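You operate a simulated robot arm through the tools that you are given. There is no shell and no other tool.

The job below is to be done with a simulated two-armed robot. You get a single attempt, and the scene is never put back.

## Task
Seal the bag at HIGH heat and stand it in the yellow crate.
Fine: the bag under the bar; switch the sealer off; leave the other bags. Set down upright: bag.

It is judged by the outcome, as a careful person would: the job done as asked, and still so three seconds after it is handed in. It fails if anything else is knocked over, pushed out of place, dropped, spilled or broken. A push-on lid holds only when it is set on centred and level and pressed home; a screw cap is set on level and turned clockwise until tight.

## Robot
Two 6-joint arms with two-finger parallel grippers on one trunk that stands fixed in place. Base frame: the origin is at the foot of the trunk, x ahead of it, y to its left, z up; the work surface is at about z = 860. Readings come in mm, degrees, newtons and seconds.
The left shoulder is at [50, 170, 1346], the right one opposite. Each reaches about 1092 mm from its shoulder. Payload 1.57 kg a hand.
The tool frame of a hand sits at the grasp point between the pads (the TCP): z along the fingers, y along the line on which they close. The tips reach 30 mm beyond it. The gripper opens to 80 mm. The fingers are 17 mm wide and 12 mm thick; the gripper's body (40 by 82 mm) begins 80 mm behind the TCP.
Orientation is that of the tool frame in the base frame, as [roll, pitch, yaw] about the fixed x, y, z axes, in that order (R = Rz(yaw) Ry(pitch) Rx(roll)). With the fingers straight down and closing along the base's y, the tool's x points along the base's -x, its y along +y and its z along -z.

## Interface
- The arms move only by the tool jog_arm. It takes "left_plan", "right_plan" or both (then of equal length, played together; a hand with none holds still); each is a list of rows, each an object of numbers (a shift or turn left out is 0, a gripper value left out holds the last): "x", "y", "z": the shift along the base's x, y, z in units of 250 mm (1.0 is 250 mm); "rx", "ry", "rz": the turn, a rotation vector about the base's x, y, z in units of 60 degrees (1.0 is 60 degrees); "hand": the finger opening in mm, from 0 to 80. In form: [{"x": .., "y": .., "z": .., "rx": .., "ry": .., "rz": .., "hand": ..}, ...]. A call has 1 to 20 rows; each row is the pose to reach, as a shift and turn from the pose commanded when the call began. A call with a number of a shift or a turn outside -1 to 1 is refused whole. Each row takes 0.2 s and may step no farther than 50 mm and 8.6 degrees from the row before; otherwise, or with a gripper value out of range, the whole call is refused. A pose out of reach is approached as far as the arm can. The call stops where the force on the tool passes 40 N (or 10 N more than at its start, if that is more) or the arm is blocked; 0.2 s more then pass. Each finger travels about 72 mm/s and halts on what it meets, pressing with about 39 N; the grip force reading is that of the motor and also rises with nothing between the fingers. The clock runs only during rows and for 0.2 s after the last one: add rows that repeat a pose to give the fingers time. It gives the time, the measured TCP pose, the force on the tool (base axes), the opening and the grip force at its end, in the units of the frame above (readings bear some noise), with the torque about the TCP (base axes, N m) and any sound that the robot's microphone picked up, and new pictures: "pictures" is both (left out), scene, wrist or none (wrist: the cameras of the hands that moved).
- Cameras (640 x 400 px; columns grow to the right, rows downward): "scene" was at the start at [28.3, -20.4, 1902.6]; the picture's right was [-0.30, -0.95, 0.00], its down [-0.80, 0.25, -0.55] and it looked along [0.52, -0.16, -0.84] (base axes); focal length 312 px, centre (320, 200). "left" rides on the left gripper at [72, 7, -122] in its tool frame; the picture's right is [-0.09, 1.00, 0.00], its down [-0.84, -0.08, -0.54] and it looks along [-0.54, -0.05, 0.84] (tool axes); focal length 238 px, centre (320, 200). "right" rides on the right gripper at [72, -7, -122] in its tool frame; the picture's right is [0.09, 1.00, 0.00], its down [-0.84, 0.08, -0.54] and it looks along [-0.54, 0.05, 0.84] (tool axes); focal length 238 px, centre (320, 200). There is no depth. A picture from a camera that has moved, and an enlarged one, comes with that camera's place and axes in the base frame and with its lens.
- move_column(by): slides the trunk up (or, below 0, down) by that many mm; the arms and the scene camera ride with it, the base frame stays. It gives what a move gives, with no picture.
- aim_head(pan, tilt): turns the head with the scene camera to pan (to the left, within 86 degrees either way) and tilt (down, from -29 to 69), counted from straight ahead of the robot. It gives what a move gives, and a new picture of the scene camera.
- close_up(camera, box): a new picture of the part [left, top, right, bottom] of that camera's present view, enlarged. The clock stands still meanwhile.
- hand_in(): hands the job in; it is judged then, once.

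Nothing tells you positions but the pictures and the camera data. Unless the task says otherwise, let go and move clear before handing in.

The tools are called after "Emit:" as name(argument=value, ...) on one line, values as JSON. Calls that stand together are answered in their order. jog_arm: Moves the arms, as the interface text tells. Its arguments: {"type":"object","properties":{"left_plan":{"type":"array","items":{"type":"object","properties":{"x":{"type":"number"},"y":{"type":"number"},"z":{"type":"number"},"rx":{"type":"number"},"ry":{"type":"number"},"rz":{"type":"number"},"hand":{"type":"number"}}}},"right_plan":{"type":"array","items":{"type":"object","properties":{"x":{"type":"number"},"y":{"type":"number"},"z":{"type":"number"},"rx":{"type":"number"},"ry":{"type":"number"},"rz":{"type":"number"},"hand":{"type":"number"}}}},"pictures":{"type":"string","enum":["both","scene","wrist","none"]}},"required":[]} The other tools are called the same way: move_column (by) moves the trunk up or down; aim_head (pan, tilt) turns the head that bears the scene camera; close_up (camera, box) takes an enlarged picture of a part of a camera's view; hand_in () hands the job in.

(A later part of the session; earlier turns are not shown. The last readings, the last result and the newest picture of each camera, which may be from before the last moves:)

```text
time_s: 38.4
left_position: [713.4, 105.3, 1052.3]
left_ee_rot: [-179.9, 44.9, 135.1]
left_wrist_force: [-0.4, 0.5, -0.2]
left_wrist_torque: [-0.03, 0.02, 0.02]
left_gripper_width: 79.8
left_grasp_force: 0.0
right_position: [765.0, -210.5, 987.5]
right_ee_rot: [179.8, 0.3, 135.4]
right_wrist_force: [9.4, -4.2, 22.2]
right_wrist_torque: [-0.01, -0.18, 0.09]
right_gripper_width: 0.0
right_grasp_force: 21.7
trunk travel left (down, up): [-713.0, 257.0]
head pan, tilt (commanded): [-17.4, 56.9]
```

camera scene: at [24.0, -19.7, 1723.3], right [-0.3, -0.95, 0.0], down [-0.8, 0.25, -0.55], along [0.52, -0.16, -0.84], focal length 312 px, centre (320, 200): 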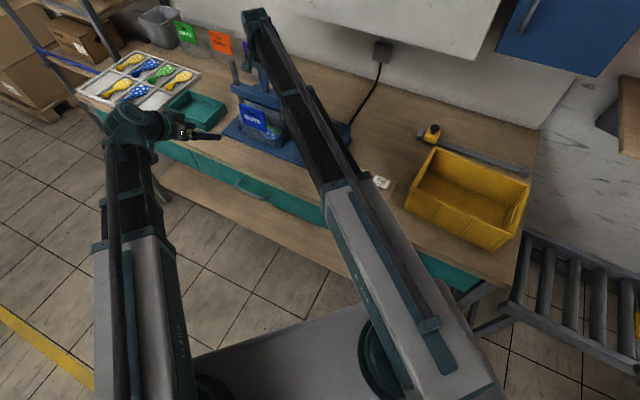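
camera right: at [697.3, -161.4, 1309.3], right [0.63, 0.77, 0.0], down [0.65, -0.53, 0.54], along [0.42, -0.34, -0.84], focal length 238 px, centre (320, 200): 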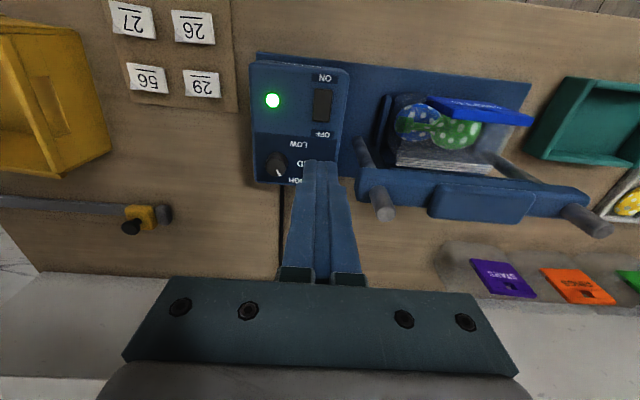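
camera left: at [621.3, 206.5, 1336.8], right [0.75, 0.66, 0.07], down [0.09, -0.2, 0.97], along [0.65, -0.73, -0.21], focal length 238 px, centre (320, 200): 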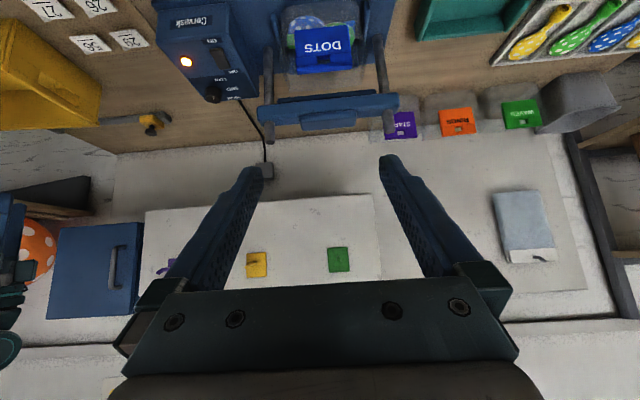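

I feel 22 N on the rocker with the tips at about z 957. I'll check whether it has flipped and the lamp has gone out.

Emit:
close_up(camera="right", box=[240, 60, 400, 200])

Emit:
close_up(camera="left", box=[120, 60, 320, 220])

```text
2.86 times, centred on (320, 130) of right
camera zoom: at [708.1, -163.7, 1110.7], right [0.63, 0.77, 0.0], down [0.65, -0.53, 0.55], along [0.42, -0.34, -0.84], focal length 681 px, centre (320, 400)
```

zoom: 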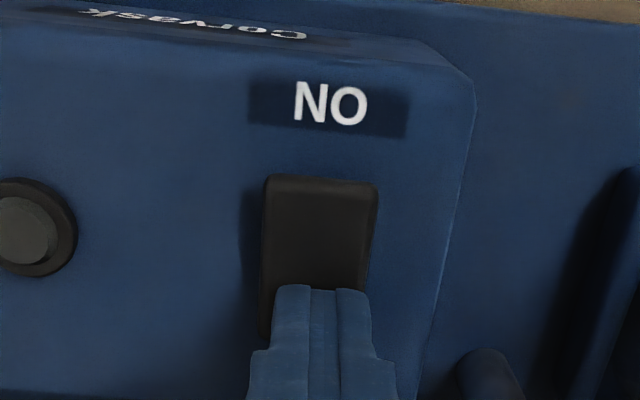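

```text
2.50 times, centred on (220, 140) of left
camera zoom: at [620.7, 206.3, 1089.2], right [0.75, 0.66, 0.07], down [0.09, -0.2, 0.97], along [0.65, -0.72, -0.21], focal length 596 px, centre (570, 350)
```

zoom: 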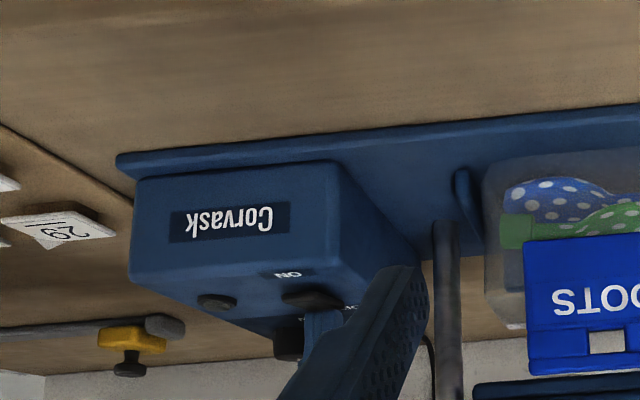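

The lamp is out, so the sealer is off. I'll raise the trunk, draw the left arm back out of the way, and turn the right hand so its fingers can close across the card's thickness (card top at about (881, -50, 1026)).

Emit:
move_column(by=200)

Emit:
jog_arm(left_plan=[{"x": -0.047, "y": 0.113}, {"x": -0.094, "y": 0.225}, {"x": -0.141, "y": 0.338}, {"x": -0.188, "y": 0.45}, {"x": -0.235, "y": 0.563}, {"x": -0.282, "y": 0.675}, {"x": -0.329, "y": 0.788}, {"x": -0.376, "y": 0.9}], right_plan=[{"x": 0.031, "y": 0.04, "rz": 0.125}, {"x": 0.062, "y": 0.08, "rz": 0.25}, {"x": 0.094, "y": 0.12, "rz": 0.375}, {"x": 0.125, "y": 0.16, "rz": 0.5}, {"x": 0.156, "y": 0.2, "rz": 0.625}, {"x": 0.187, "y": 0.24, "rz": 0.75}, {"x": 0.219, "y": 0.28, "rz": 0.875}, {"x": 0.25, "y": 0.32, "rz": 1.0}], pictures="both")

```text
time_s: 40.6
left_position: [714.3, 104.7, 1250.9]
left_ee_rot: [180.0, 45.0, 134.9]
left_wrist_force: [-0.4, 0.8, -1.3]
left_wrist_torque: [0.01, -0.04, 0.0]
left_gripper_width: 79.9
left_grasp_force: 0.1
right_position: [764.5, -207.8, 1187.8]
right_ee_rot: [179.9, 0.1, 135.5]
right_wrist_force: [1.1, -0.2, 0.3]
right_wrist_torque: [0.02, 0.0, -0.01]
right_gripper_width: 0.0
right_grasp_force: 21.6
trunk travel left (down, up): [-913.0, 57.0]
head pan, tilt (commanded): [-17.4, 56.9]
```

```text
time_s: 42.4
left_position: [621.1, 329.7, 1250.6]
left_ee_rot: [180.0, 45.0, 135.0]
left_wrist_force: [0.1, 0.0, 0.6]
left_wrist_torque: [0.01, -0.01, 0.0]
left_gripper_width: 80.0
left_grasp_force: 0.0
right_position: [826.4, -128.3, 1187.0]
right_ee_rot: [179.9, 0.1, -164.4]
right_wrist_force: [-0.6, 1.3, 0.1]
right_wrist_torque: [-0.06, -0.04, 0.04]
right_gripper_width: 0.1
right_grasp_force: 21.4
trunk travel left (down, up): [-913.0, 57.0]
head pan, tilt (commanded): [-17.4, 56.9]
camera scene: at [28.3, -19.5, 1854.2], right [-0.3, -0.95, 0.0], down [-0.8, 0.25, -0.55], along [0.52, -0.16, -0.84], focal length 312 px, centre (320, 200)
camera right: at [759.1, -154.4, 1310.0], right [-0.36, 0.93, 0.0], down [0.78, 0.3, 0.54], along [0.51, 0.2, -0.84], focal length 238 px, centre (320, 200)
camera left: at [527.5, 432.3, 1288.1], right [0.75, 0.66, 0.06], down [0.09, -0.2, 0.97], along [0.65, -0.73, -0.21], focal length 238 px, centre (320, 200)
```

scene: 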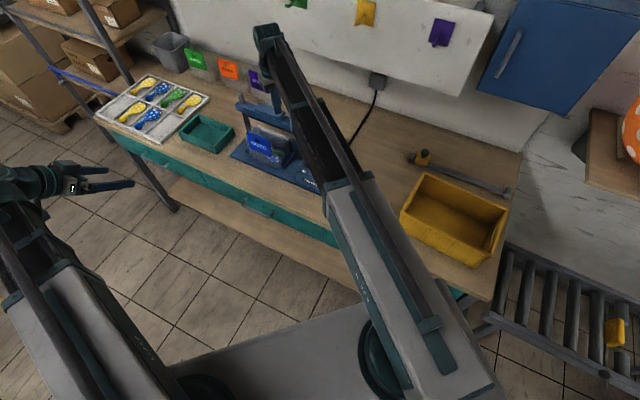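
right: 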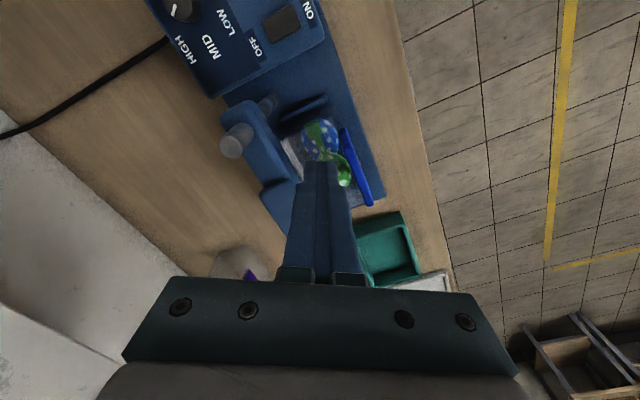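
left: 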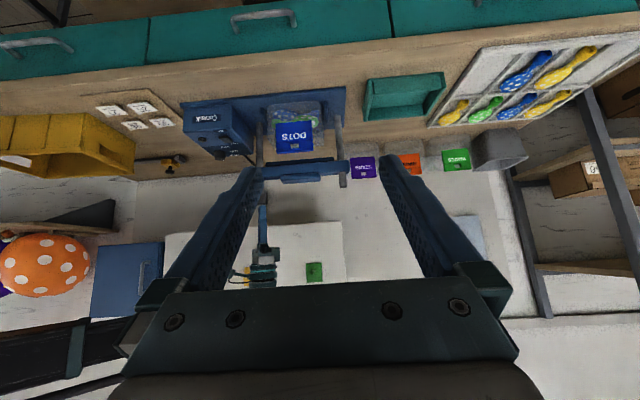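

Both arms moved cleanly. I'll finish the turn and bring the right hand over the card with the fingers opened to 50 mm.

Emit:
jog_arm(right_plan=[{"x": 0.044, "y": 0.062, "rz": 0.1, "hand": 50}, {"x": 0.087, "y": 0.125, "rz": 0.2}, {"x": 0.131, "y": 0.187, "rz": 0.3}, {"x": 0.174, "y": 0.25, "rz": 0.4}, {"x": 0.218, "y": 0.312, "rz": 0.5}, {"x": 0.218, "y": 0.312, "rz": 0.5}], pictures="wrist")

Emit:
close_up(camera="right", box=[230, 40, 430, 200])

Emit:
close_up(camera="left", box=[220, 70, 380, 200])

```text
time_s: 43.8
left_position: [619.2, 329.0, 1252.0]
left_ee_rot: [-179.9, 44.8, 135.0]
left_wrist_force: [0.0, 0.1, 0.0]
left_wrist_torque: [0.0, -0.06, 0.0]
left_gripper_width: 80.0
left_grasp_force: 0.0
right_position: [881.3, -51.6, 1187.6]
right_ee_rot: [179.9, 0.2, -134.6]
right_wrist_force: [0.0, -0.3, -0.7]
right_wrist_torque: [0.03, 0.01, 0.0]
right_gripper_width: 50.1
right_grasp_force: 0.2
trunk travel left (down, up): [-913.0, 57.0]
head pan, tilt (commanded): [-17.4, 56.9]
camera right: at [835.8, -107.1, 1310.0], right [-0.78, 0.63, 0.0], down [0.53, 0.65, 0.54], along [0.34, 0.42, -0.84], focal length 238 px, centre (320, 200)
```

right: 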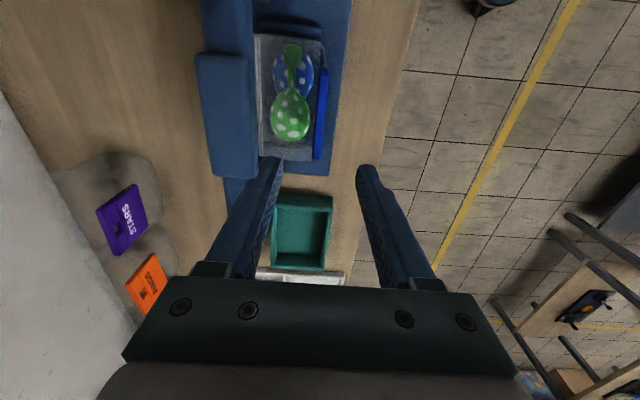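

```text
2.50 times, centred on (330, 120) of right
camera zoom: at [835.8, -107.1, 1310.0], right [-0.78, 0.63, 0.0], down [0.53, 0.65, 0.54], along [0.34, 0.42, -0.84], focal length 596 px, centre (295, 400)
```

zoom: 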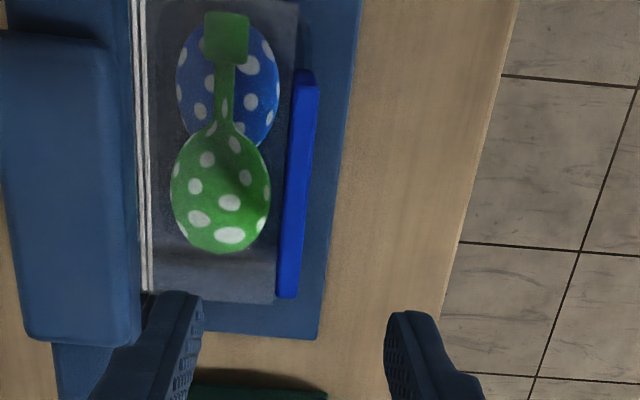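

```text
3.08 times, centred on (300, 135) of left
camera zoom: at [527.2, 431.3, 1288.4], right [0.75, 0.66, 0.07], down [0.09, -0.2, 0.97], along [0.65, -0.72, -0.21], focal length 733 px, centre (382, 400)
```

zoom: 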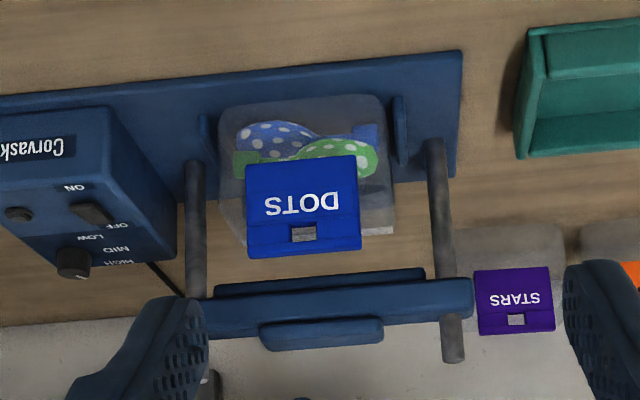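

The card is edge-on below the hand, centred within about 1 mm (card mid-plane v about -86, 10 mm thick). I'll lower 120 mm to just above the card's top and recheck.

Emit:
move_column(by=-120)

Emit:
close_up(camera="right", box=[230, 40, 430, 200])

Emit:
close_up(camera="left", box=[220, 60, 380, 190])

Emit:
close_up(camera="scene", box=[210, 50, 320, 160])

```text
time_s: 45.3
left_position: [620.7, 329.0, 1131.2]
left_ee_rot: [180.0, 44.8, 135.0]
left_wrist_force: [0.3, -0.5, -0.2]
left_wrist_torque: [-0.03, 0.0, -0.01]
left_gripper_width: 79.9
left_grasp_force: 0.0
right_position: [881.2, -50.4, 1067.8]
right_ee_rot: [179.9, 0.2, -134.5]
right_wrist_force: [0.2, 0.0, -0.6]
right_wrist_torque: [0.0, -0.04, 0.01]
right_gripper_width: 50.1
right_grasp_force: 0.1
trunk travel left (down, up): [-793.0, 177.0]
head pan, tilt (commanded): [-17.4, 56.9]
```

```text
2.50 times, centred on (330, 120) of right
camera zoom: at [835.7, -107.0, 1190.1], right [-0.77, 0.63, 0.0], down [0.53, 0.65, 0.54], along [0.34, 0.42, -0.84], focal length 596 px, centre (295, 400)
```

zoom: 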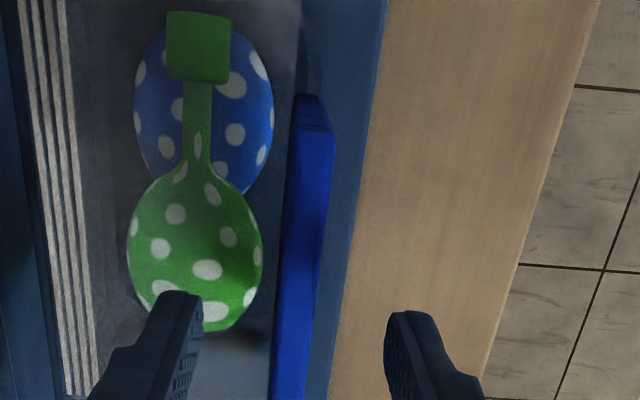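

```text
3.08 times, centred on (300, 125) of left
camera zoom: at [527.2, 431.5, 1168.4], right [0.75, 0.66, 0.06], down [0.09, -0.2, 0.97], along [0.65, -0.72, -0.21], focal length 733 px, centre (382, 431)
```

zoom: 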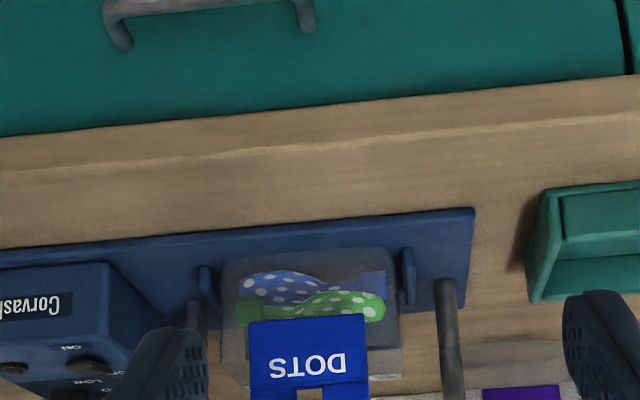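

```text
3.64 times, centred on (265, 105) of scene
camera zoom: at [28.1, -20.3, 1734.2], right [-0.3, -0.95, 0.0], down [-0.8, 0.25, -0.55], along [0.52, -0.16, -0.84], focal length 1134 px, centre (520, 546)
```

zoom: 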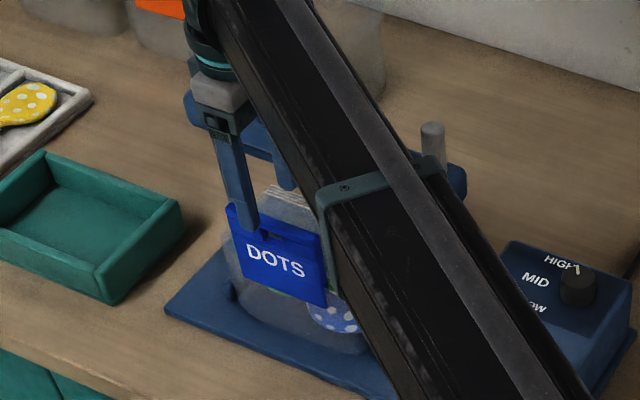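

The card lies midway between the fingers and they will pass on either side of it. I'll lower 33 mm more, so that the tips reach about z 1005, just over the film.

Emit:
move_column(by=-25)

Emit:
move_column(by=-8)

Emit:
close_up(camera="right", box=[220, 60, 420, 220])

Emit:
close_up(camera="scene", box=[220, 60, 300, 140])

```text
time_s: 46.0
left_position: [620.5, 330.1, 1107.6]
left_ee_rot: [-180.0, 44.9, 135.1]
left_wrist_force: [-0.2, -0.1, -0.5]
left_wrist_torque: [0.01, 0.0, -0.02]
left_gripper_width: 79.9
left_grasp_force: 0.1
right_position: [881.5, -51.3, 1042.1]
right_ee_rot: [179.8, 0.2, -134.5]
right_wrist_force: [-0.3, -0.5, 1.2]
right_wrist_torque: [0.02, 0.0, -0.01]
right_gripper_width: 50.0
right_grasp_force: 0.1
trunk travel left (down, up): [-768.0, 202.0]
head pan, tilt (commanded): [-17.4, 56.9]
```

```text
time_s: 46.6
left_position: [619.2, 328.8, 1098.0]
left_ee_rot: [-180.0, 44.9, 135.0]
left_wrist_force: [-0.9, -0.8, -0.5]
left_wrist_torque: [0.02, -0.01, 0.01]
left_gripper_width: 80.5
left_grasp_force: 0.1
right_position: [881.4, -50.5, 1035.0]
right_ee_rot: [179.9, 0.2, -134.5]
right_wrist_force: [-0.1, -0.1, 0.5]
right_wrist_torque: [0.02, -0.02, -0.03]
right_gripper_width: 50.1
right_grasp_force: 0.0
trunk travel left (down, up): [-760.0, 210.0]
head pan, tilt (commanded): [-17.4, 56.9]
```

```text
2.50 times, centred on (320, 140) of right
camera zoom: at [835.7, -107.0, 1157.0], right [-0.77, 0.63, 0.0], down [0.53, 0.65, 0.54], along [0.34, 0.42, -0.84], focal length 596 px, centre (320, 350)
```

zoom: 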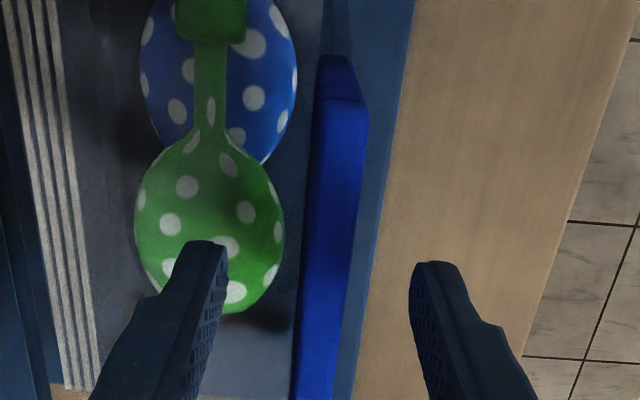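

```text
5.00 times, centred on (260, 100) of scene
camera zoom: at [28.1, -20.3, 1701.1], right [-0.3, -0.95, 0.0], down [-0.8, 0.25, -0.55], along [0.52, -0.16, -0.84], focal length 1559 px, centre (620, 700)
```

zoom: 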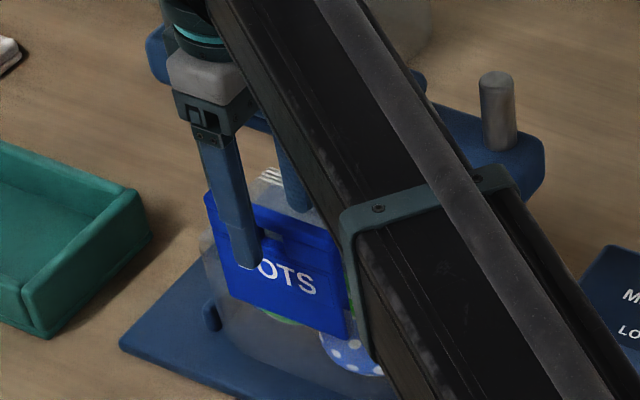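

No contact so far. The hang hole sits at about z 1007–1020 in the card's middle, so I want the pads to bite below it; I'll narrow the fingers to 34 mm and ease down, watching for any touch on the film.

Emit:
jog_arm(right_plan=[{"hand": 34}, {"hand": 34}], pictures="none")

Emit:
move_column(by=-6)

Emit:
move_column(by=-5)

Emit:
close_up(camera="right", box=[220, 60, 420, 220])

```text
time_s: 47.2
left_position: [619.5, 330.2, 1099.0]
left_ee_rot: [-180.0, 44.9, 135.0]
left_wrist_force: [-0.4, -0.1, -0.3]
left_wrist_torque: [0.0, -0.05, -0.02]
left_gripper_width: 79.9
left_grasp_force: 0.1
right_position: [880.7, -50.9, 1033.7]
right_ee_rot: [179.9, 0.1, -134.6]
right_wrist_force: [-0.4, -0.2, -0.2]
right_wrist_torque: [0.0, 0.01, 0.0]
right_gripper_width: 33.9
right_grasp_force: 0.0
trunk travel left (down, up): [-760.0, 210.0]
head pan, tilt (commanded): [-17.4, 56.9]
```

```text
time_s: 47.7
left_position: [621.3, 331.1, 1092.5]
left_ee_rot: [-179.9, 44.8, 135.0]
left_wrist_force: [0.4, 1.2, -0.6]
left_wrist_torque: [0.0, -0.03, 0.03]
left_gripper_width: 80.0
left_grasp_force: 0.0
right_position: [882.6, -50.3, 1028.3]
right_ee_rot: [180.0, 0.1, -134.6]
right_wrist_force: [-0.9, 0.3, -0.1]
right_wrist_torque: [-0.02, 0.0, -0.02]
right_gripper_width: 34.1
right_grasp_force: 0.0
trunk travel left (down, up): [-754.0, 216.0]
head pan, tilt (commanded): [-17.4, 56.9]
```

```text
time_s: 48.3
left_position: [620.6, 330.2, 1088.6]
left_ee_rot: [180.0, 44.9, 135.1]
left_wrist_force: [-1.0, -0.8, -0.7]
left_wrist_torque: [-0.02, 0.0, -0.02]
left_gripper_width: 80.1
left_grasp_force: 0.1
right_position: [882.4, -51.5, 1024.5]
right_ee_rot: [179.9, 0.1, -134.5]
right_wrist_force: [0.5, 0.0, -0.3]
right_wrist_torque: [-0.03, 0.03, 0.01]
right_gripper_width: 33.9
right_grasp_force: 0.1
trunk travel left (down, up): [-749.0, 221.0]
head pan, tilt (commanded): [-17.4, 56.9]
```

```text
2.50 times, centred on (320, 140) of right
camera zoom: at [835.8, -107.0, 1146.0], right [-0.77, 0.63, 0.0], down [0.53, 0.65, 0.54], along [0.34, 0.42, -0.84], focal length 596 px, centre (320, 350)
```

zoom: 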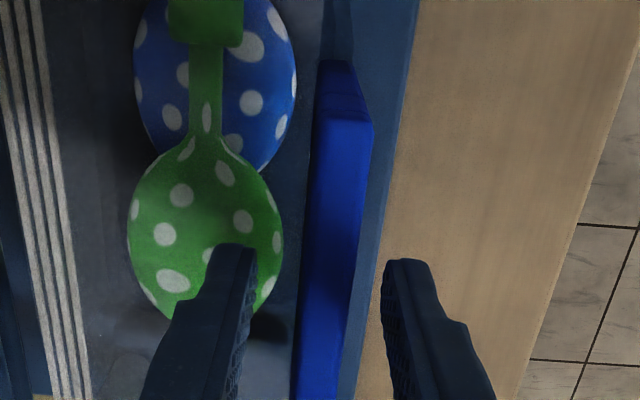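

Still free at tips z 994, with the card centred between the fingers. I'll go down another 8 mm so the pads cover the card well below the hole, then close.

Emit:
move_column(by=-5)

Emit:
move_column(by=-4)

Emit:
jog_arm(right_plan=[{"hand": 24}, {"hand": 0}, {"hand": 0}, {"hand": 0}, {"hand": 0}], pictures="both")

Emit:
close_up(camera="right", box=[220, 60, 420, 220])

Emit:
close_up(camera="scene", box=[210, 50, 310, 150])

```text
time_s: 48.8
left_position: [620.4, 329.5, 1082.7]
left_ee_rot: [180.0, 44.8, 135.0]
left_wrist_force: [-0.1, 0.5, -0.7]
left_wrist_torque: [0.01, -0.03, -0.02]
left_gripper_width: 80.0
left_grasp_force: 0.0
right_position: [881.0, -51.7, 1017.9]
right_ee_rot: [-180.0, 0.1, -134.5]
right_wrist_force: [0.0, -0.7, -1.0]
right_wrist_torque: [0.0, 0.0, 0.02]
right_gripper_width: 34.2
right_grasp_force: 0.0
trunk travel left (down, up): [-744.0, 226.0]
head pan, tilt (commanded): [-17.4, 56.9]
```

```text
time_s: 49.4
left_position: [619.1, 329.8, 1078.8]
left_ee_rot: [179.9, 45.0, 135.0]
left_wrist_force: [0.1, 0.0, 0.8]
left_wrist_torque: [-0.01, 0.02, -0.02]
left_gripper_width: 79.8
left_grasp_force: 0.1
right_position: [882.3, -50.4, 1014.0]
right_ee_rot: [179.9, 0.1, -134.5]
right_wrist_force: [1.5, 0.2, -0.5]
right_wrist_torque: [0.02, 0.01, 0.04]
right_gripper_width: 33.8
right_grasp_force: 0.0
trunk travel left (down, up): [-740.0, 230.0]
head pan, tilt (commanded): [-17.4, 56.9]
```

```text
time_s: 50.5
left_position: [620.8, 330.2, 1077.9]
left_ee_rot: [180.0, 44.9, 135.0]
left_wrist_force: [-0.8, -0.8, 0.2]
left_wrist_torque: [0.0, 0.02, -0.05]
left_gripper_width: 80.1
left_grasp_force: 0.0
right_position: [882.2, -50.9, 1013.8]
right_ee_rot: [179.9, 0.1, -134.5]
right_wrist_force: [-0.7, -0.6, 0.4]
right_wrist_torque: [-0.07, -0.02, -0.06]
right_gripper_width: 11.2
right_grasp_force: 28.5
trunk travel left (down, up): [-740.0, 230.0]
head pan, tilt (commanded): [-17.4, 56.9]
camera scene: at [28.3, -20.3, 1681.1], right [-0.3, -0.95, 0.0], down [-0.8, 0.25, -0.55], along [0.52, -0.16, -0.84], focal length 312 px, centre (320, 200)
camera right: at [835.8, -107.0, 1136.9], right [-0.77, 0.63, 0.0], down [0.53, 0.65, 0.54], along [0.34, 0.42, -0.84], focal length 238 px, centre (320, 200)
```

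scene: 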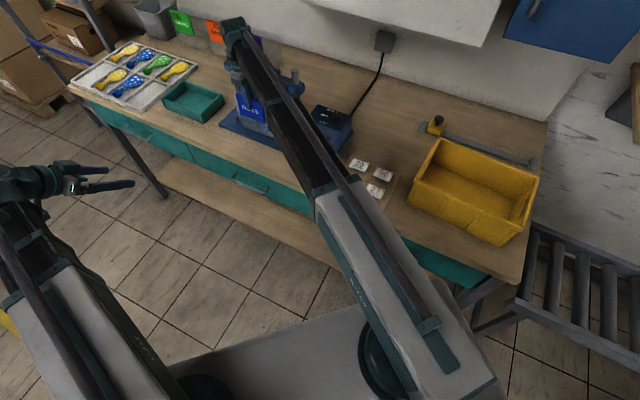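
right: 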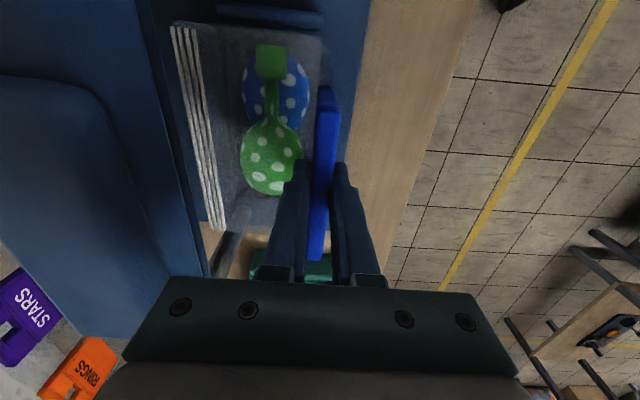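

```text
2.50 times, centred on (320, 140) of right
camera zoom: at [835.8, -107.0, 1136.9], right [-0.77, 0.63, 0.0], down [0.53, 0.65, 0.54], along [0.34, 0.42, -0.84], focal length 596 px, centre (320, 350)
```

zoom: 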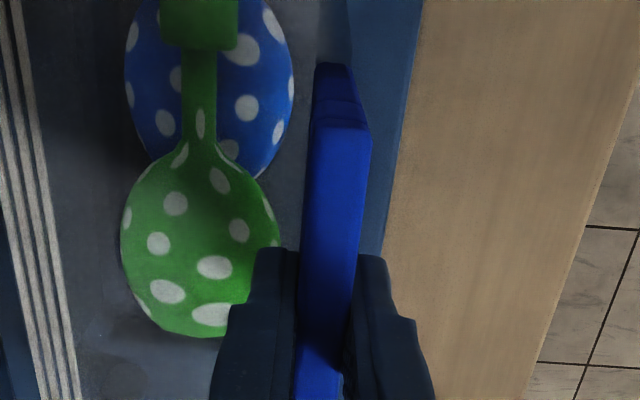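

```text
4.00 times, centred on (260, 100) of scene
camera zoom: at [28.3, -20.3, 1681.1], right [-0.3, -0.95, 0.0], down [-0.8, 0.25, -0.55], along [0.52, -0.16, -0.84], focal length 1247 px, centre (560, 600)
```

zoom: 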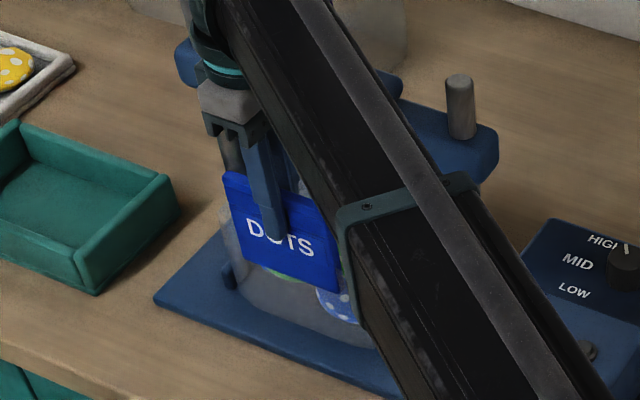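

The card is gripped at 11 mm. I'll lift a few millimetres first and check the weight and that the bag comes freely.

Emit:
move_column(by=6)

Emit:
move_column(by=8)

Emit:
close_up(camera="left", box=[200, 60, 400, 220])

Emit:
close_up(camera="right", box=[150, 0, 450, 240])

```text
time_s: 51.1
left_position: [621.0, 329.7, 1084.5]
left_ee_rot: [180.0, 44.9, 135.0]
left_wrist_force: [0.6, 0.2, -0.3]
left_wrist_torque: [0.0, 0.0, 0.03]
left_gripper_width: 79.7
left_grasp_force: 0.1
right_position: [881.9, -51.8, 1020.3]
right_ee_rot: [179.9, 0.1, -134.5]
right_wrist_force: [-1.2, -0.1, 0.2]
right_wrist_torque: [0.0, 0.0, -0.03]
right_gripper_width: 11.2
right_grasp_force: 28.5
trunk travel left (down, up): [-746.0, 224.0]
head pan, tilt (commanded): [-17.4, 56.9]
```

```text
time_s: 51.7
left_position: [620.7, 330.8, 1092.7]
left_ee_rot: [-180.0, 44.9, 135.0]
left_wrist_force: [-0.4, 0.1, 0.5]
left_wrist_torque: [-0.03, 0.01, -0.01]
left_gripper_width: 79.9
left_grasp_force: 0.1
right_position: [882.0, -52.2, 1029.0]
right_ee_rot: [179.9, 0.2, -134.6]
right_wrist_force: [-0.6, -0.5, -0.4]
right_wrist_torque: [0.01, -0.02, -0.01]
right_gripper_width: 11.3
right_grasp_force: 28.6
trunk travel left (down, up): [-754.0, 216.0]
head pan, tilt (commanded): [-17.4, 56.9]
```

```text
2.50 times, centred on (300, 140) of left
camera zoom: at [527.5, 431.6, 1129.2], right [0.75, 0.66, 0.06], down [0.09, -0.2, 0.97], along [0.65, -0.72, -0.21], focal length 596 px, centre (370, 350)
```

zoom: 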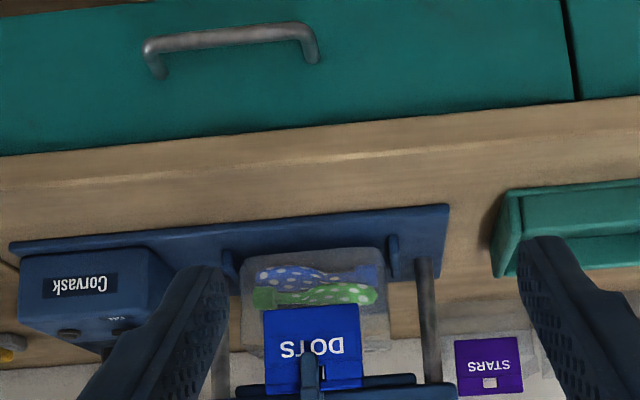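

```text
1.67 times, centred on (300, 120) of right
camera zoom: at [836.0, -106.9, 1150.8], right [-0.77, 0.63, 0.0], down [0.53, 0.65, 0.54], along [0.34, 0.42, -0.84], focal length 397 px, centre (353, 333)
```

zoom: 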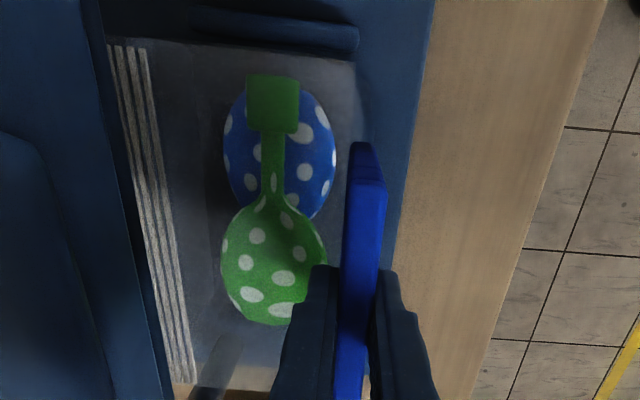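

The bag has come up with the hand and weighs almost nothing. I'll draw it forward out from under the bar, 110 mm towards the operator's side.

Emit:
jog_arm(right_plan=[{"x": -0.045, "y": 0.044}, {"x": -0.105, "y": 0.103}, {"x": -0.175, "y": 0.171}, {"x": -0.245, "y": 0.24}, {"x": -0.315, "y": 0.308}, {"x": -0.315, "y": 0.308}], pictures="both")

Emit:
close_up(camera="left", box=[180, 60, 420, 220])

```text
time_s: 53.1
left_position: [619.6, 329.3, 1091.0]
left_ee_rot: [-180.0, 44.9, 135.0]
left_wrist_force: [-0.5, 0.0, 0.0]
left_wrist_torque: [-0.01, 0.0, 0.01]
left_gripper_width: 79.8
left_grasp_force: 0.0
right_position: [802.2, 25.4, 1028.8]
right_ee_rot: [179.9, 0.1, -134.4]
right_wrist_force: [-0.5, -0.5, -0.9]
right_wrist_torque: [0.01, 0.0, 0.04]
right_gripper_width: 11.0
right_grasp_force: 28.7
trunk travel left (down, up): [-754.0, 216.0]
head pan, tilt (commanded): [-17.4, 56.9]
camera scene: at [28.4, -20.3, 1695.1], right [-0.3, -0.95, 0.0], down [-0.8, 0.25, -0.55], along [0.52, -0.16, -0.84], focal length 312 px, centre (320, 200)
camera right: at [756.8, -29.6, 1150.8], right [-0.77, 0.63, 0.0], down [0.53, 0.65, 0.54], along [0.34, 0.42, -0.84], focal length 238 px, centre (320, 200)
```

scene: 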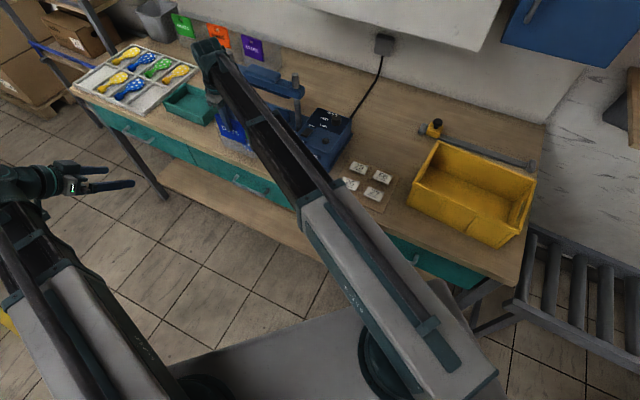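
right: 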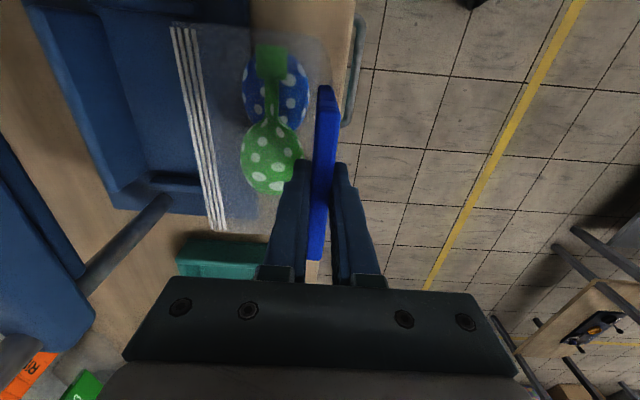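

```text
2.50 times, centred on (300, 140) of left
camera zoom: at [527.5, 431.5, 1129.2], right [0.75, 0.66, 0.06], down [0.09, -0.2, 0.97], along [0.65, -0.72, -0.21], focal length 596 px, centre (370, 350)
```

zoom: 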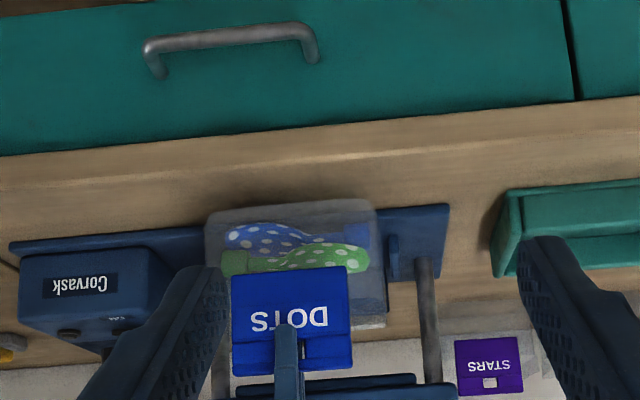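

The bag is clear of the bar and cradle and hangs upright. I'll raise it 150 mm so that its base passes well over the control box and the crate rim.

Emit:
move_column(by=150)

Emit:
jog_arm(right_plan=[{"x": -0.1, "y": -0.12}, {"x": -0.22, "y": -0.27}, {"x": -0.34, "y": -0.42}, {"x": -0.46, "y": -0.57}, {"x": -0.58, "y": -0.71}, {"x": -0.7, "y": -0.86}, {"x": -0.8, "y": -0.98}], pictures="both")

```text
time_s: 54.8
left_position: [619.1, 330.5, 1242.0]
left_ee_rot: [-179.9, 44.9, 135.0]
left_wrist_force: [-1.1, 0.3, -0.3]
left_wrist_torque: [-0.03, -0.03, -0.01]
left_gripper_width: 80.1
left_grasp_force: 0.0
right_position: [802.4, 26.2, 1177.9]
right_ee_rot: [179.9, 0.1, -134.4]
right_wrist_force: [-0.8, 0.5, -0.5]
right_wrist_torque: [0.02, 0.01, -0.02]
right_gripper_width: 11.4
right_grasp_force: 28.8
trunk travel left (down, up): [-904.0, 66.0]
head pan, tilt (commanded): [-17.4, 56.9]
```

```text
time_s: 56.4
left_position: [620.0, 330.0, 1242.4]
left_ee_rot: [-180.0, 44.8, 134.9]
left_wrist_force: [-0.2, 0.1, 0.1]
left_wrist_torque: [0.03, -0.02, 0.03]
left_gripper_width: 80.1
left_grasp_force: 0.1
right_position: [602.5, -218.9, 1177.6]
right_ee_rot: [179.9, 0.2, -134.5]
right_wrist_force: [0.1, -0.5, 0.6]
right_wrist_torque: [-0.01, -0.02, 0.02]
right_gripper_width: 10.9
right_grasp_force: 29.2
trunk travel left (down, up): [-904.0, 66.0]
head pan, tilt (commanded): [-17.4, 56.9]
camera scene: at [27.7, -20.8, 1845.2], right [-0.3, -0.95, 0.0], down [-0.8, 0.25, -0.55], along [0.52, -0.16, -0.84], focal length 312 px, centre (320, 200)
camera right: at [556.2, -274.5, 1301.1], right [-0.78, 0.63, 0.0], down [0.53, 0.65, 0.54], along [0.34, 0.42, -0.84], focal length 238 px, centre (320, 200)
```

scene: 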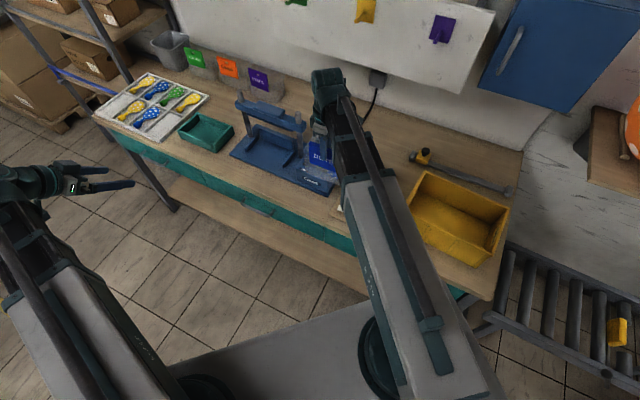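
right: 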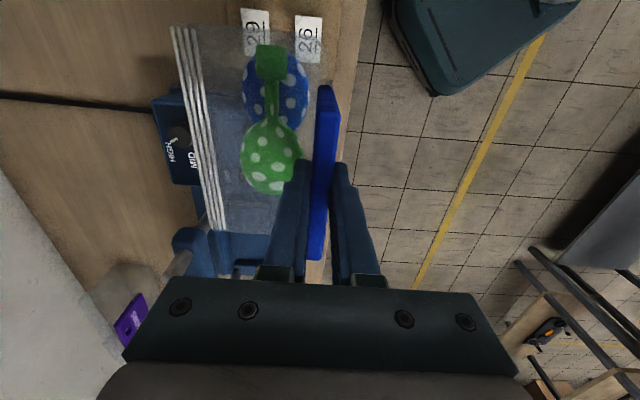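

The bag hangs steady over the space in front of the control box, and the crate is in full view. I'll enlarge the crate to fix where to set the bag.

Emit:
close_up(camera="scene", box=[390, 140, 530, 280])

Emit:
close_up(camera="scene", box=[220, 70, 360, 210])

```text
2.86 times, centred on (460, 210) of scene
camera zoom: at [27.7, -20.8, 1845.2], right [-0.3, -0.95, 0.0], down [-0.8, 0.25, -0.55], along [0.52, -0.16, -0.84], focal length 891 px, centre (-80, 171)
```

zoom: 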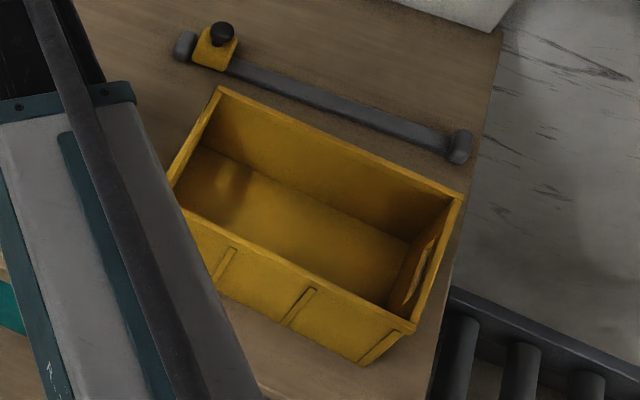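

```text
2.86 times, centred on (290, 140) of scene
camera zoom: at [27.7, -20.8, 1845.2], right [-0.3, -0.95, 0.0], down [-0.8, 0.25, -0.55], along [0.52, -0.16, -0.84], focal length 891 px, centre (406, 371)
```

zoom: 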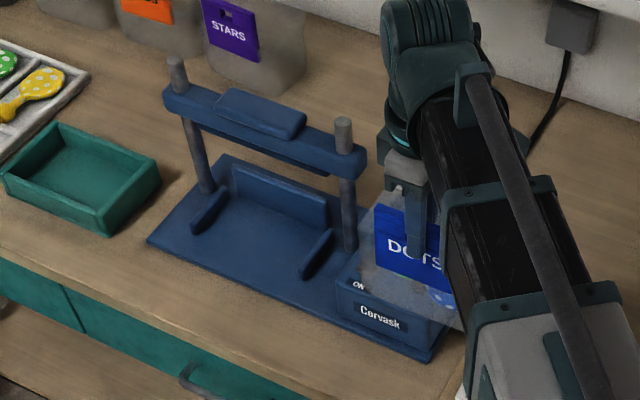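

The crate is centred near (407, -609) with its long side at about 221°, and nothing is in the bag's way at this height. I'll carry the bag over in two moves, turning it 5° to line up with the crate.

Emit:
jog_arm(right_plan=[{"x": -0.06, "y": -0.1, "rz": -0.01}, {"x": -0.14, "y": -0.245, "rz": -0.02}, {"x": -0.22, "y": -0.39, "rz": -0.03}, {"x": -0.3, "y": -0.53, "rz": -0.035}, {"x": -0.37, "y": -0.65, "rz": -0.04}, {"x": -0.424, "y": -0.744, "rz": -0.04}], pictures="none")

Emit:
jog_arm(right_plan=[{"x": -0.06, "y": -0.1, "rz": -0.01}, {"x": -0.14, "y": -0.245, "rz": -0.02}, {"x": -0.22, "y": -0.39, "rz": -0.03}, {"x": -0.3, "y": -0.53, "rz": -0.035}, {"x": -0.37, "y": -0.65, "rz": -0.04}, {"x": -0.422, "y": -0.74, "rz": -0.04}, {"x": -0.422, "y": -0.74, "rz": -0.04}], pictures="both")

```text
time_s: 57.8
left_position: [620.2, 330.0, 1243.4]
left_ee_rot: [179.9, 44.8, 135.0]
left_wrist_force: [0.0, 0.3, 0.2]
left_wrist_torque: [-0.03, 0.02, -0.01]
left_gripper_width: 80.2
left_grasp_force: 0.0
right_position: [496.8, -404.9, 1178.6]
right_ee_rot: [180.0, 0.3, -137.0]
right_wrist_force: [0.9, -0.3, -0.1]
right_wrist_torque: [0.02, 0.02, 0.01]
right_gripper_width: 11.2
right_grasp_force: 28.6
trunk travel left (down, up): [-904.0, 66.0]
head pan, tilt (commanded): [-17.4, 56.9]
```

```text
time_s: 59.4
left_position: [619.3, 330.7, 1242.0]
left_ee_rot: [-180.0, 45.0, 135.0]
left_wrist_force: [0.2, -0.1, 0.7]
left_wrist_torque: [-0.01, 0.06, -0.02]
left_gripper_width: 79.8
left_grasp_force: 0.1
right_position: [391.5, -590.0, 1177.3]
right_ee_rot: [179.9, 0.1, -139.3]
right_wrist_force: [0.4, 0.4, -0.7]
right_wrist_torque: [0.01, -0.01, 0.0]
right_gripper_width: 11.0
right_grasp_force: 28.9
trunk travel left (down, up): [-904.0, 66.0]
head pan, tilt (commanded): [-17.4, 56.9]
camera scene: at [28.4, -20.1, 1845.1], right [-0.3, -0.95, 0.0], down [-0.8, 0.25, -0.55], along [0.52, -0.16, -0.84], focal length 312 px, centre (320, 200)
camera right: at [340.9, -641.2, 1301.0], right [-0.72, 0.7, 0.0], down [0.58, 0.6, 0.54], along [0.38, 0.39, -0.84], focal length 238 px, centre (320, 200)
```

scene: 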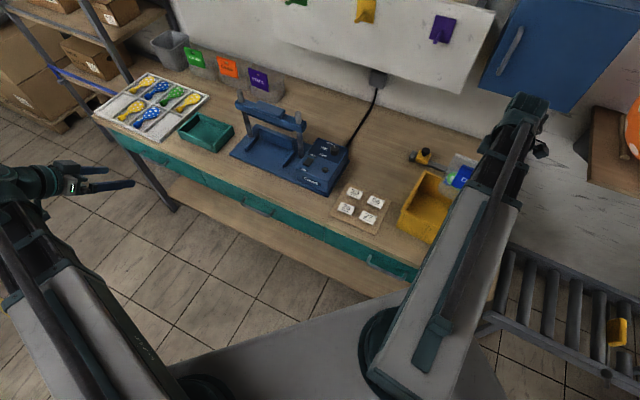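
right: 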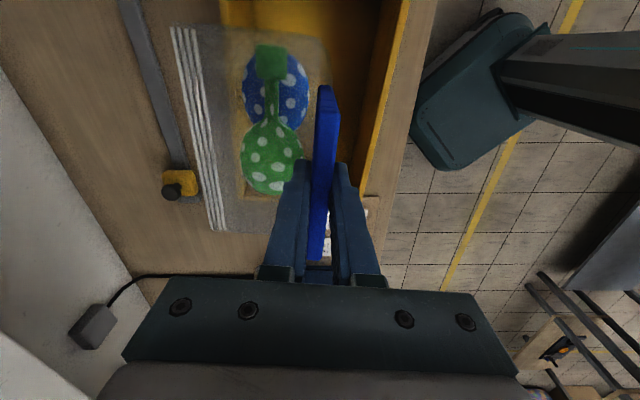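

The hand is centred over the crate: front wall about 73 mm ahead of the card and the left end about 134 mm away, so the bag fits with room on all sides. I'll lower 100 mm and check before going further.

Emit:
move_column(by=-100)

Emit:
close_up(camera="right", box=[120, 0, 460, 240])

Emit:
close_up(camera="scene", box=[390, 110, 550, 270])

```text
time_s: 60.8
left_position: [620.4, 330.9, 1141.8]
left_ee_rot: [180.0, 44.9, 134.9]
left_wrist_force: [0.1, -0.7, 0.7]
left_wrist_torque: [0.03, 0.02, 0.01]
left_gripper_width: 79.9
left_grasp_force: 0.0
right_position: [390.6, -588.5, 1078.9]
right_ee_rot: [179.9, 0.3, -139.3]
right_wrist_force: [0.0, -0.4, 1.1]
right_wrist_torque: [-0.02, -0.01, 0.0]
right_gripper_width: 11.0
right_grasp_force: 28.9
trunk travel left (down, up): [-804.0, 166.0]
head pan, tilt (commanded): [-17.4, 56.9]
```

```text
1.67 times, centred on (290, 120) of right
camera zoom: at [341.0, -641.2, 1201.0], right [-0.72, 0.7, 0.0], down [0.58, 0.6, 0.54], along [0.38, 0.39, -0.84], focal length 397 px, centre (370, 333)
```

zoom: 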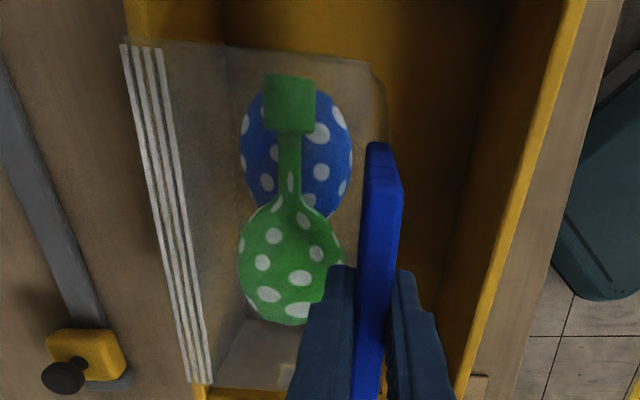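

```text
2.50 times, centred on (470, 190) of scene
camera zoom: at [28.1, -20.4, 1745.2], right [-0.3, -0.95, 0.0], down [-0.8, 0.25, -0.55], along [0.52, -0.16, -0.84], focal length 779 px, centre (-55, 225)
```

zoom: 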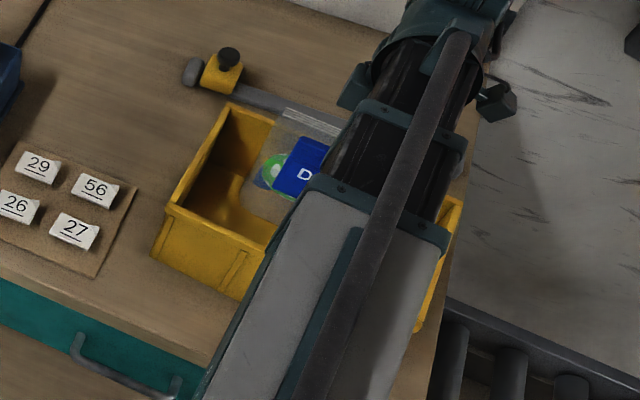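

The bag's seam is about 30 mm inside the back wall and the card well inside the front wall. I'll lower 50 mm more, then in small steps until the base touches the floor.

Emit:
move_column(by=-50)

Emit:
move_column(by=-10)

Emit:
move_column(by=-4)

Emit:
close_up(camera="right", box=[120, 0, 460, 240])

```text
time_s: 61.7
left_position: [619.5, 330.5, 1092.2]
left_ee_rot: [-179.9, 45.0, 135.0]
left_wrist_force: [-0.9, 0.3, -0.2]
left_wrist_torque: [-0.01, 0.0, 0.03]
left_gripper_width: 80.1
left_grasp_force: 0.1
right_position: [393.6, -589.9, 1029.2]
right_ee_rot: [180.0, 0.3, -139.3]
right_wrist_force: [-0.2, -0.2, -0.8]
right_wrist_torque: [0.0, 0.03, -0.03]
right_gripper_width: 11.1
right_grasp_force: 28.7
trunk travel left (down, up): [-754.0, 216.0]
head pan, tilt (commanded): [-17.4, 56.9]
```

```text
time_s: 62.2
left_position: [620.0, 330.4, 1082.9]
left_ee_rot: [-180.0, 44.9, 135.0]
left_wrist_force: [0.2, 1.4, 0.0]
left_wrist_torque: [0.02, 0.04, -0.02]
left_gripper_width: 80.2
left_grasp_force: 0.1
right_position: [392.3, -590.1, 1018.8]
right_ee_rot: [179.9, 0.1, -139.2]
right_wrist_force: [0.7, 0.4, 0.2]
right_wrist_torque: [0.04, 0.02, 0.02]
right_gripper_width: 11.0
right_grasp_force: 28.7
trunk travel left (down, up): [-744.0, 226.0]
head pan, tilt (commanded): [-17.4, 56.9]
```

```text
time_s: 62.8
left_position: [620.8, 329.4, 1078.5]
left_ee_rot: [-180.0, 44.8, 135.0]
left_wrist_force: [0.4, -0.3, -0.1]
left_wrist_torque: [-0.01, 0.0, 0.01]
left_gripper_width: 80.2
left_grasp_force: 0.1
right_position: [391.4, -589.1, 1014.7]
right_ee_rot: [179.9, 0.1, -139.3]
right_wrist_force: [0.5, 0.4, -0.9]
right_wrist_torque: [0.01, 0.01, 0.02]
right_gripper_width: 11.3
right_grasp_force: 28.9
trunk travel left (down, up): [-740.0, 230.0]
head pan, tilt (commanded): [-17.4, 56.9]
```

```text
1.67 times, centred on (290, 120) of right
camera zoom: at [341.0, -641.2, 1136.9], right [-0.72, 0.7, 0.0], down [0.58, 0.6, 0.54], along [0.38, 0.39, -0.84], focal length 397 px, centre (370, 333)
```

zoom: 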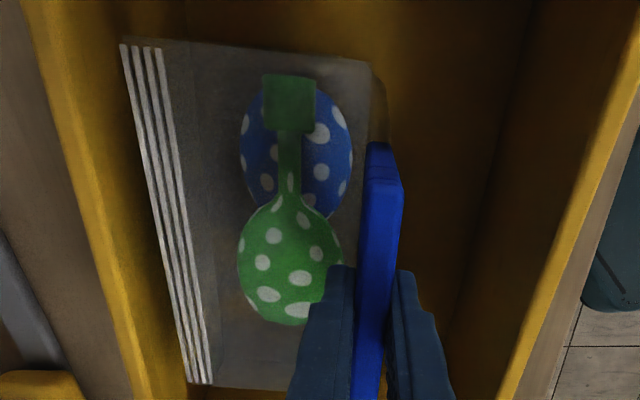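

The bag is inside the crate with clearance all round and no contact yet. I'll continue in 3 mm steps to find the floor.

Emit:
move_column(by=-3)

Emit:
move_column(by=-3)

Emit:
move_column(by=-3)

```text
time_s: 63.3
left_position: [620.2, 330.0, 1075.3]
left_ee_rot: [-180.0, 44.9, 135.0]
left_wrist_force: [0.5, -0.1, 0.6]
left_wrist_torque: [0.01, -0.02, 0.0]
left_gripper_width: 80.1
left_grasp_force: 0.0
right_position: [391.2, -589.0, 1011.1]
right_ee_rot: [179.9, 0.2, -139.4]
right_wrist_force: [-0.3, 0.3, 0.0]
right_wrist_torque: [0.02, 0.01, -0.04]
right_gripper_width: 11.2
right_grasp_force: 29.4
trunk travel left (down, up): [-737.0, 233.0]
head pan, tilt (commanded): [-17.4, 56.9]
```

```text
time_s: 63.8
left_position: [619.7, 330.5, 1071.9]
left_ee_rot: [-180.0, 44.9, 135.1]
left_wrist_force: [-0.3, 0.5, 0.6]
left_wrist_torque: [-0.01, -0.01, 0.01]
left_gripper_width: 79.9
left_grasp_force: 0.2
right_position: [391.3, -590.0, 1008.3]
right_ee_rot: [179.9, 0.2, -139.4]
right_wrist_force: [0.2, -0.5, -0.3]
right_wrist_torque: [-0.06, 0.03, -0.04]
right_gripper_width: 11.0
right_grasp_force: 29.2
trunk travel left (down, up): [-734.0, 236.0]
head pan, tilt (commanded): [-17.4, 56.9]
```

```text
time_s: 64.3
left_position: [620.0, 329.4, 1070.2]
left_ee_rot: [-180.0, 44.9, 135.0]
left_wrist_force: [-0.1, -0.1, 0.3]
left_wrist_torque: [0.02, 0.01, -0.01]
left_gripper_width: 80.1
left_grasp_force: 0.1
right_position: [391.8, -588.2, 1006.5]
right_ee_rot: [179.9, 0.1, -139.3]
right_wrist_force: [-0.1, -1.3, 11.4]
right_wrist_torque: [-0.17, -0.07, 0.03]
right_gripper_width: 11.1
right_grasp_force: 29.1
trunk travel left (down, up): [-731.0, 239.0]
head pan, tilt (commanded): [-17.4, 56.9]
```

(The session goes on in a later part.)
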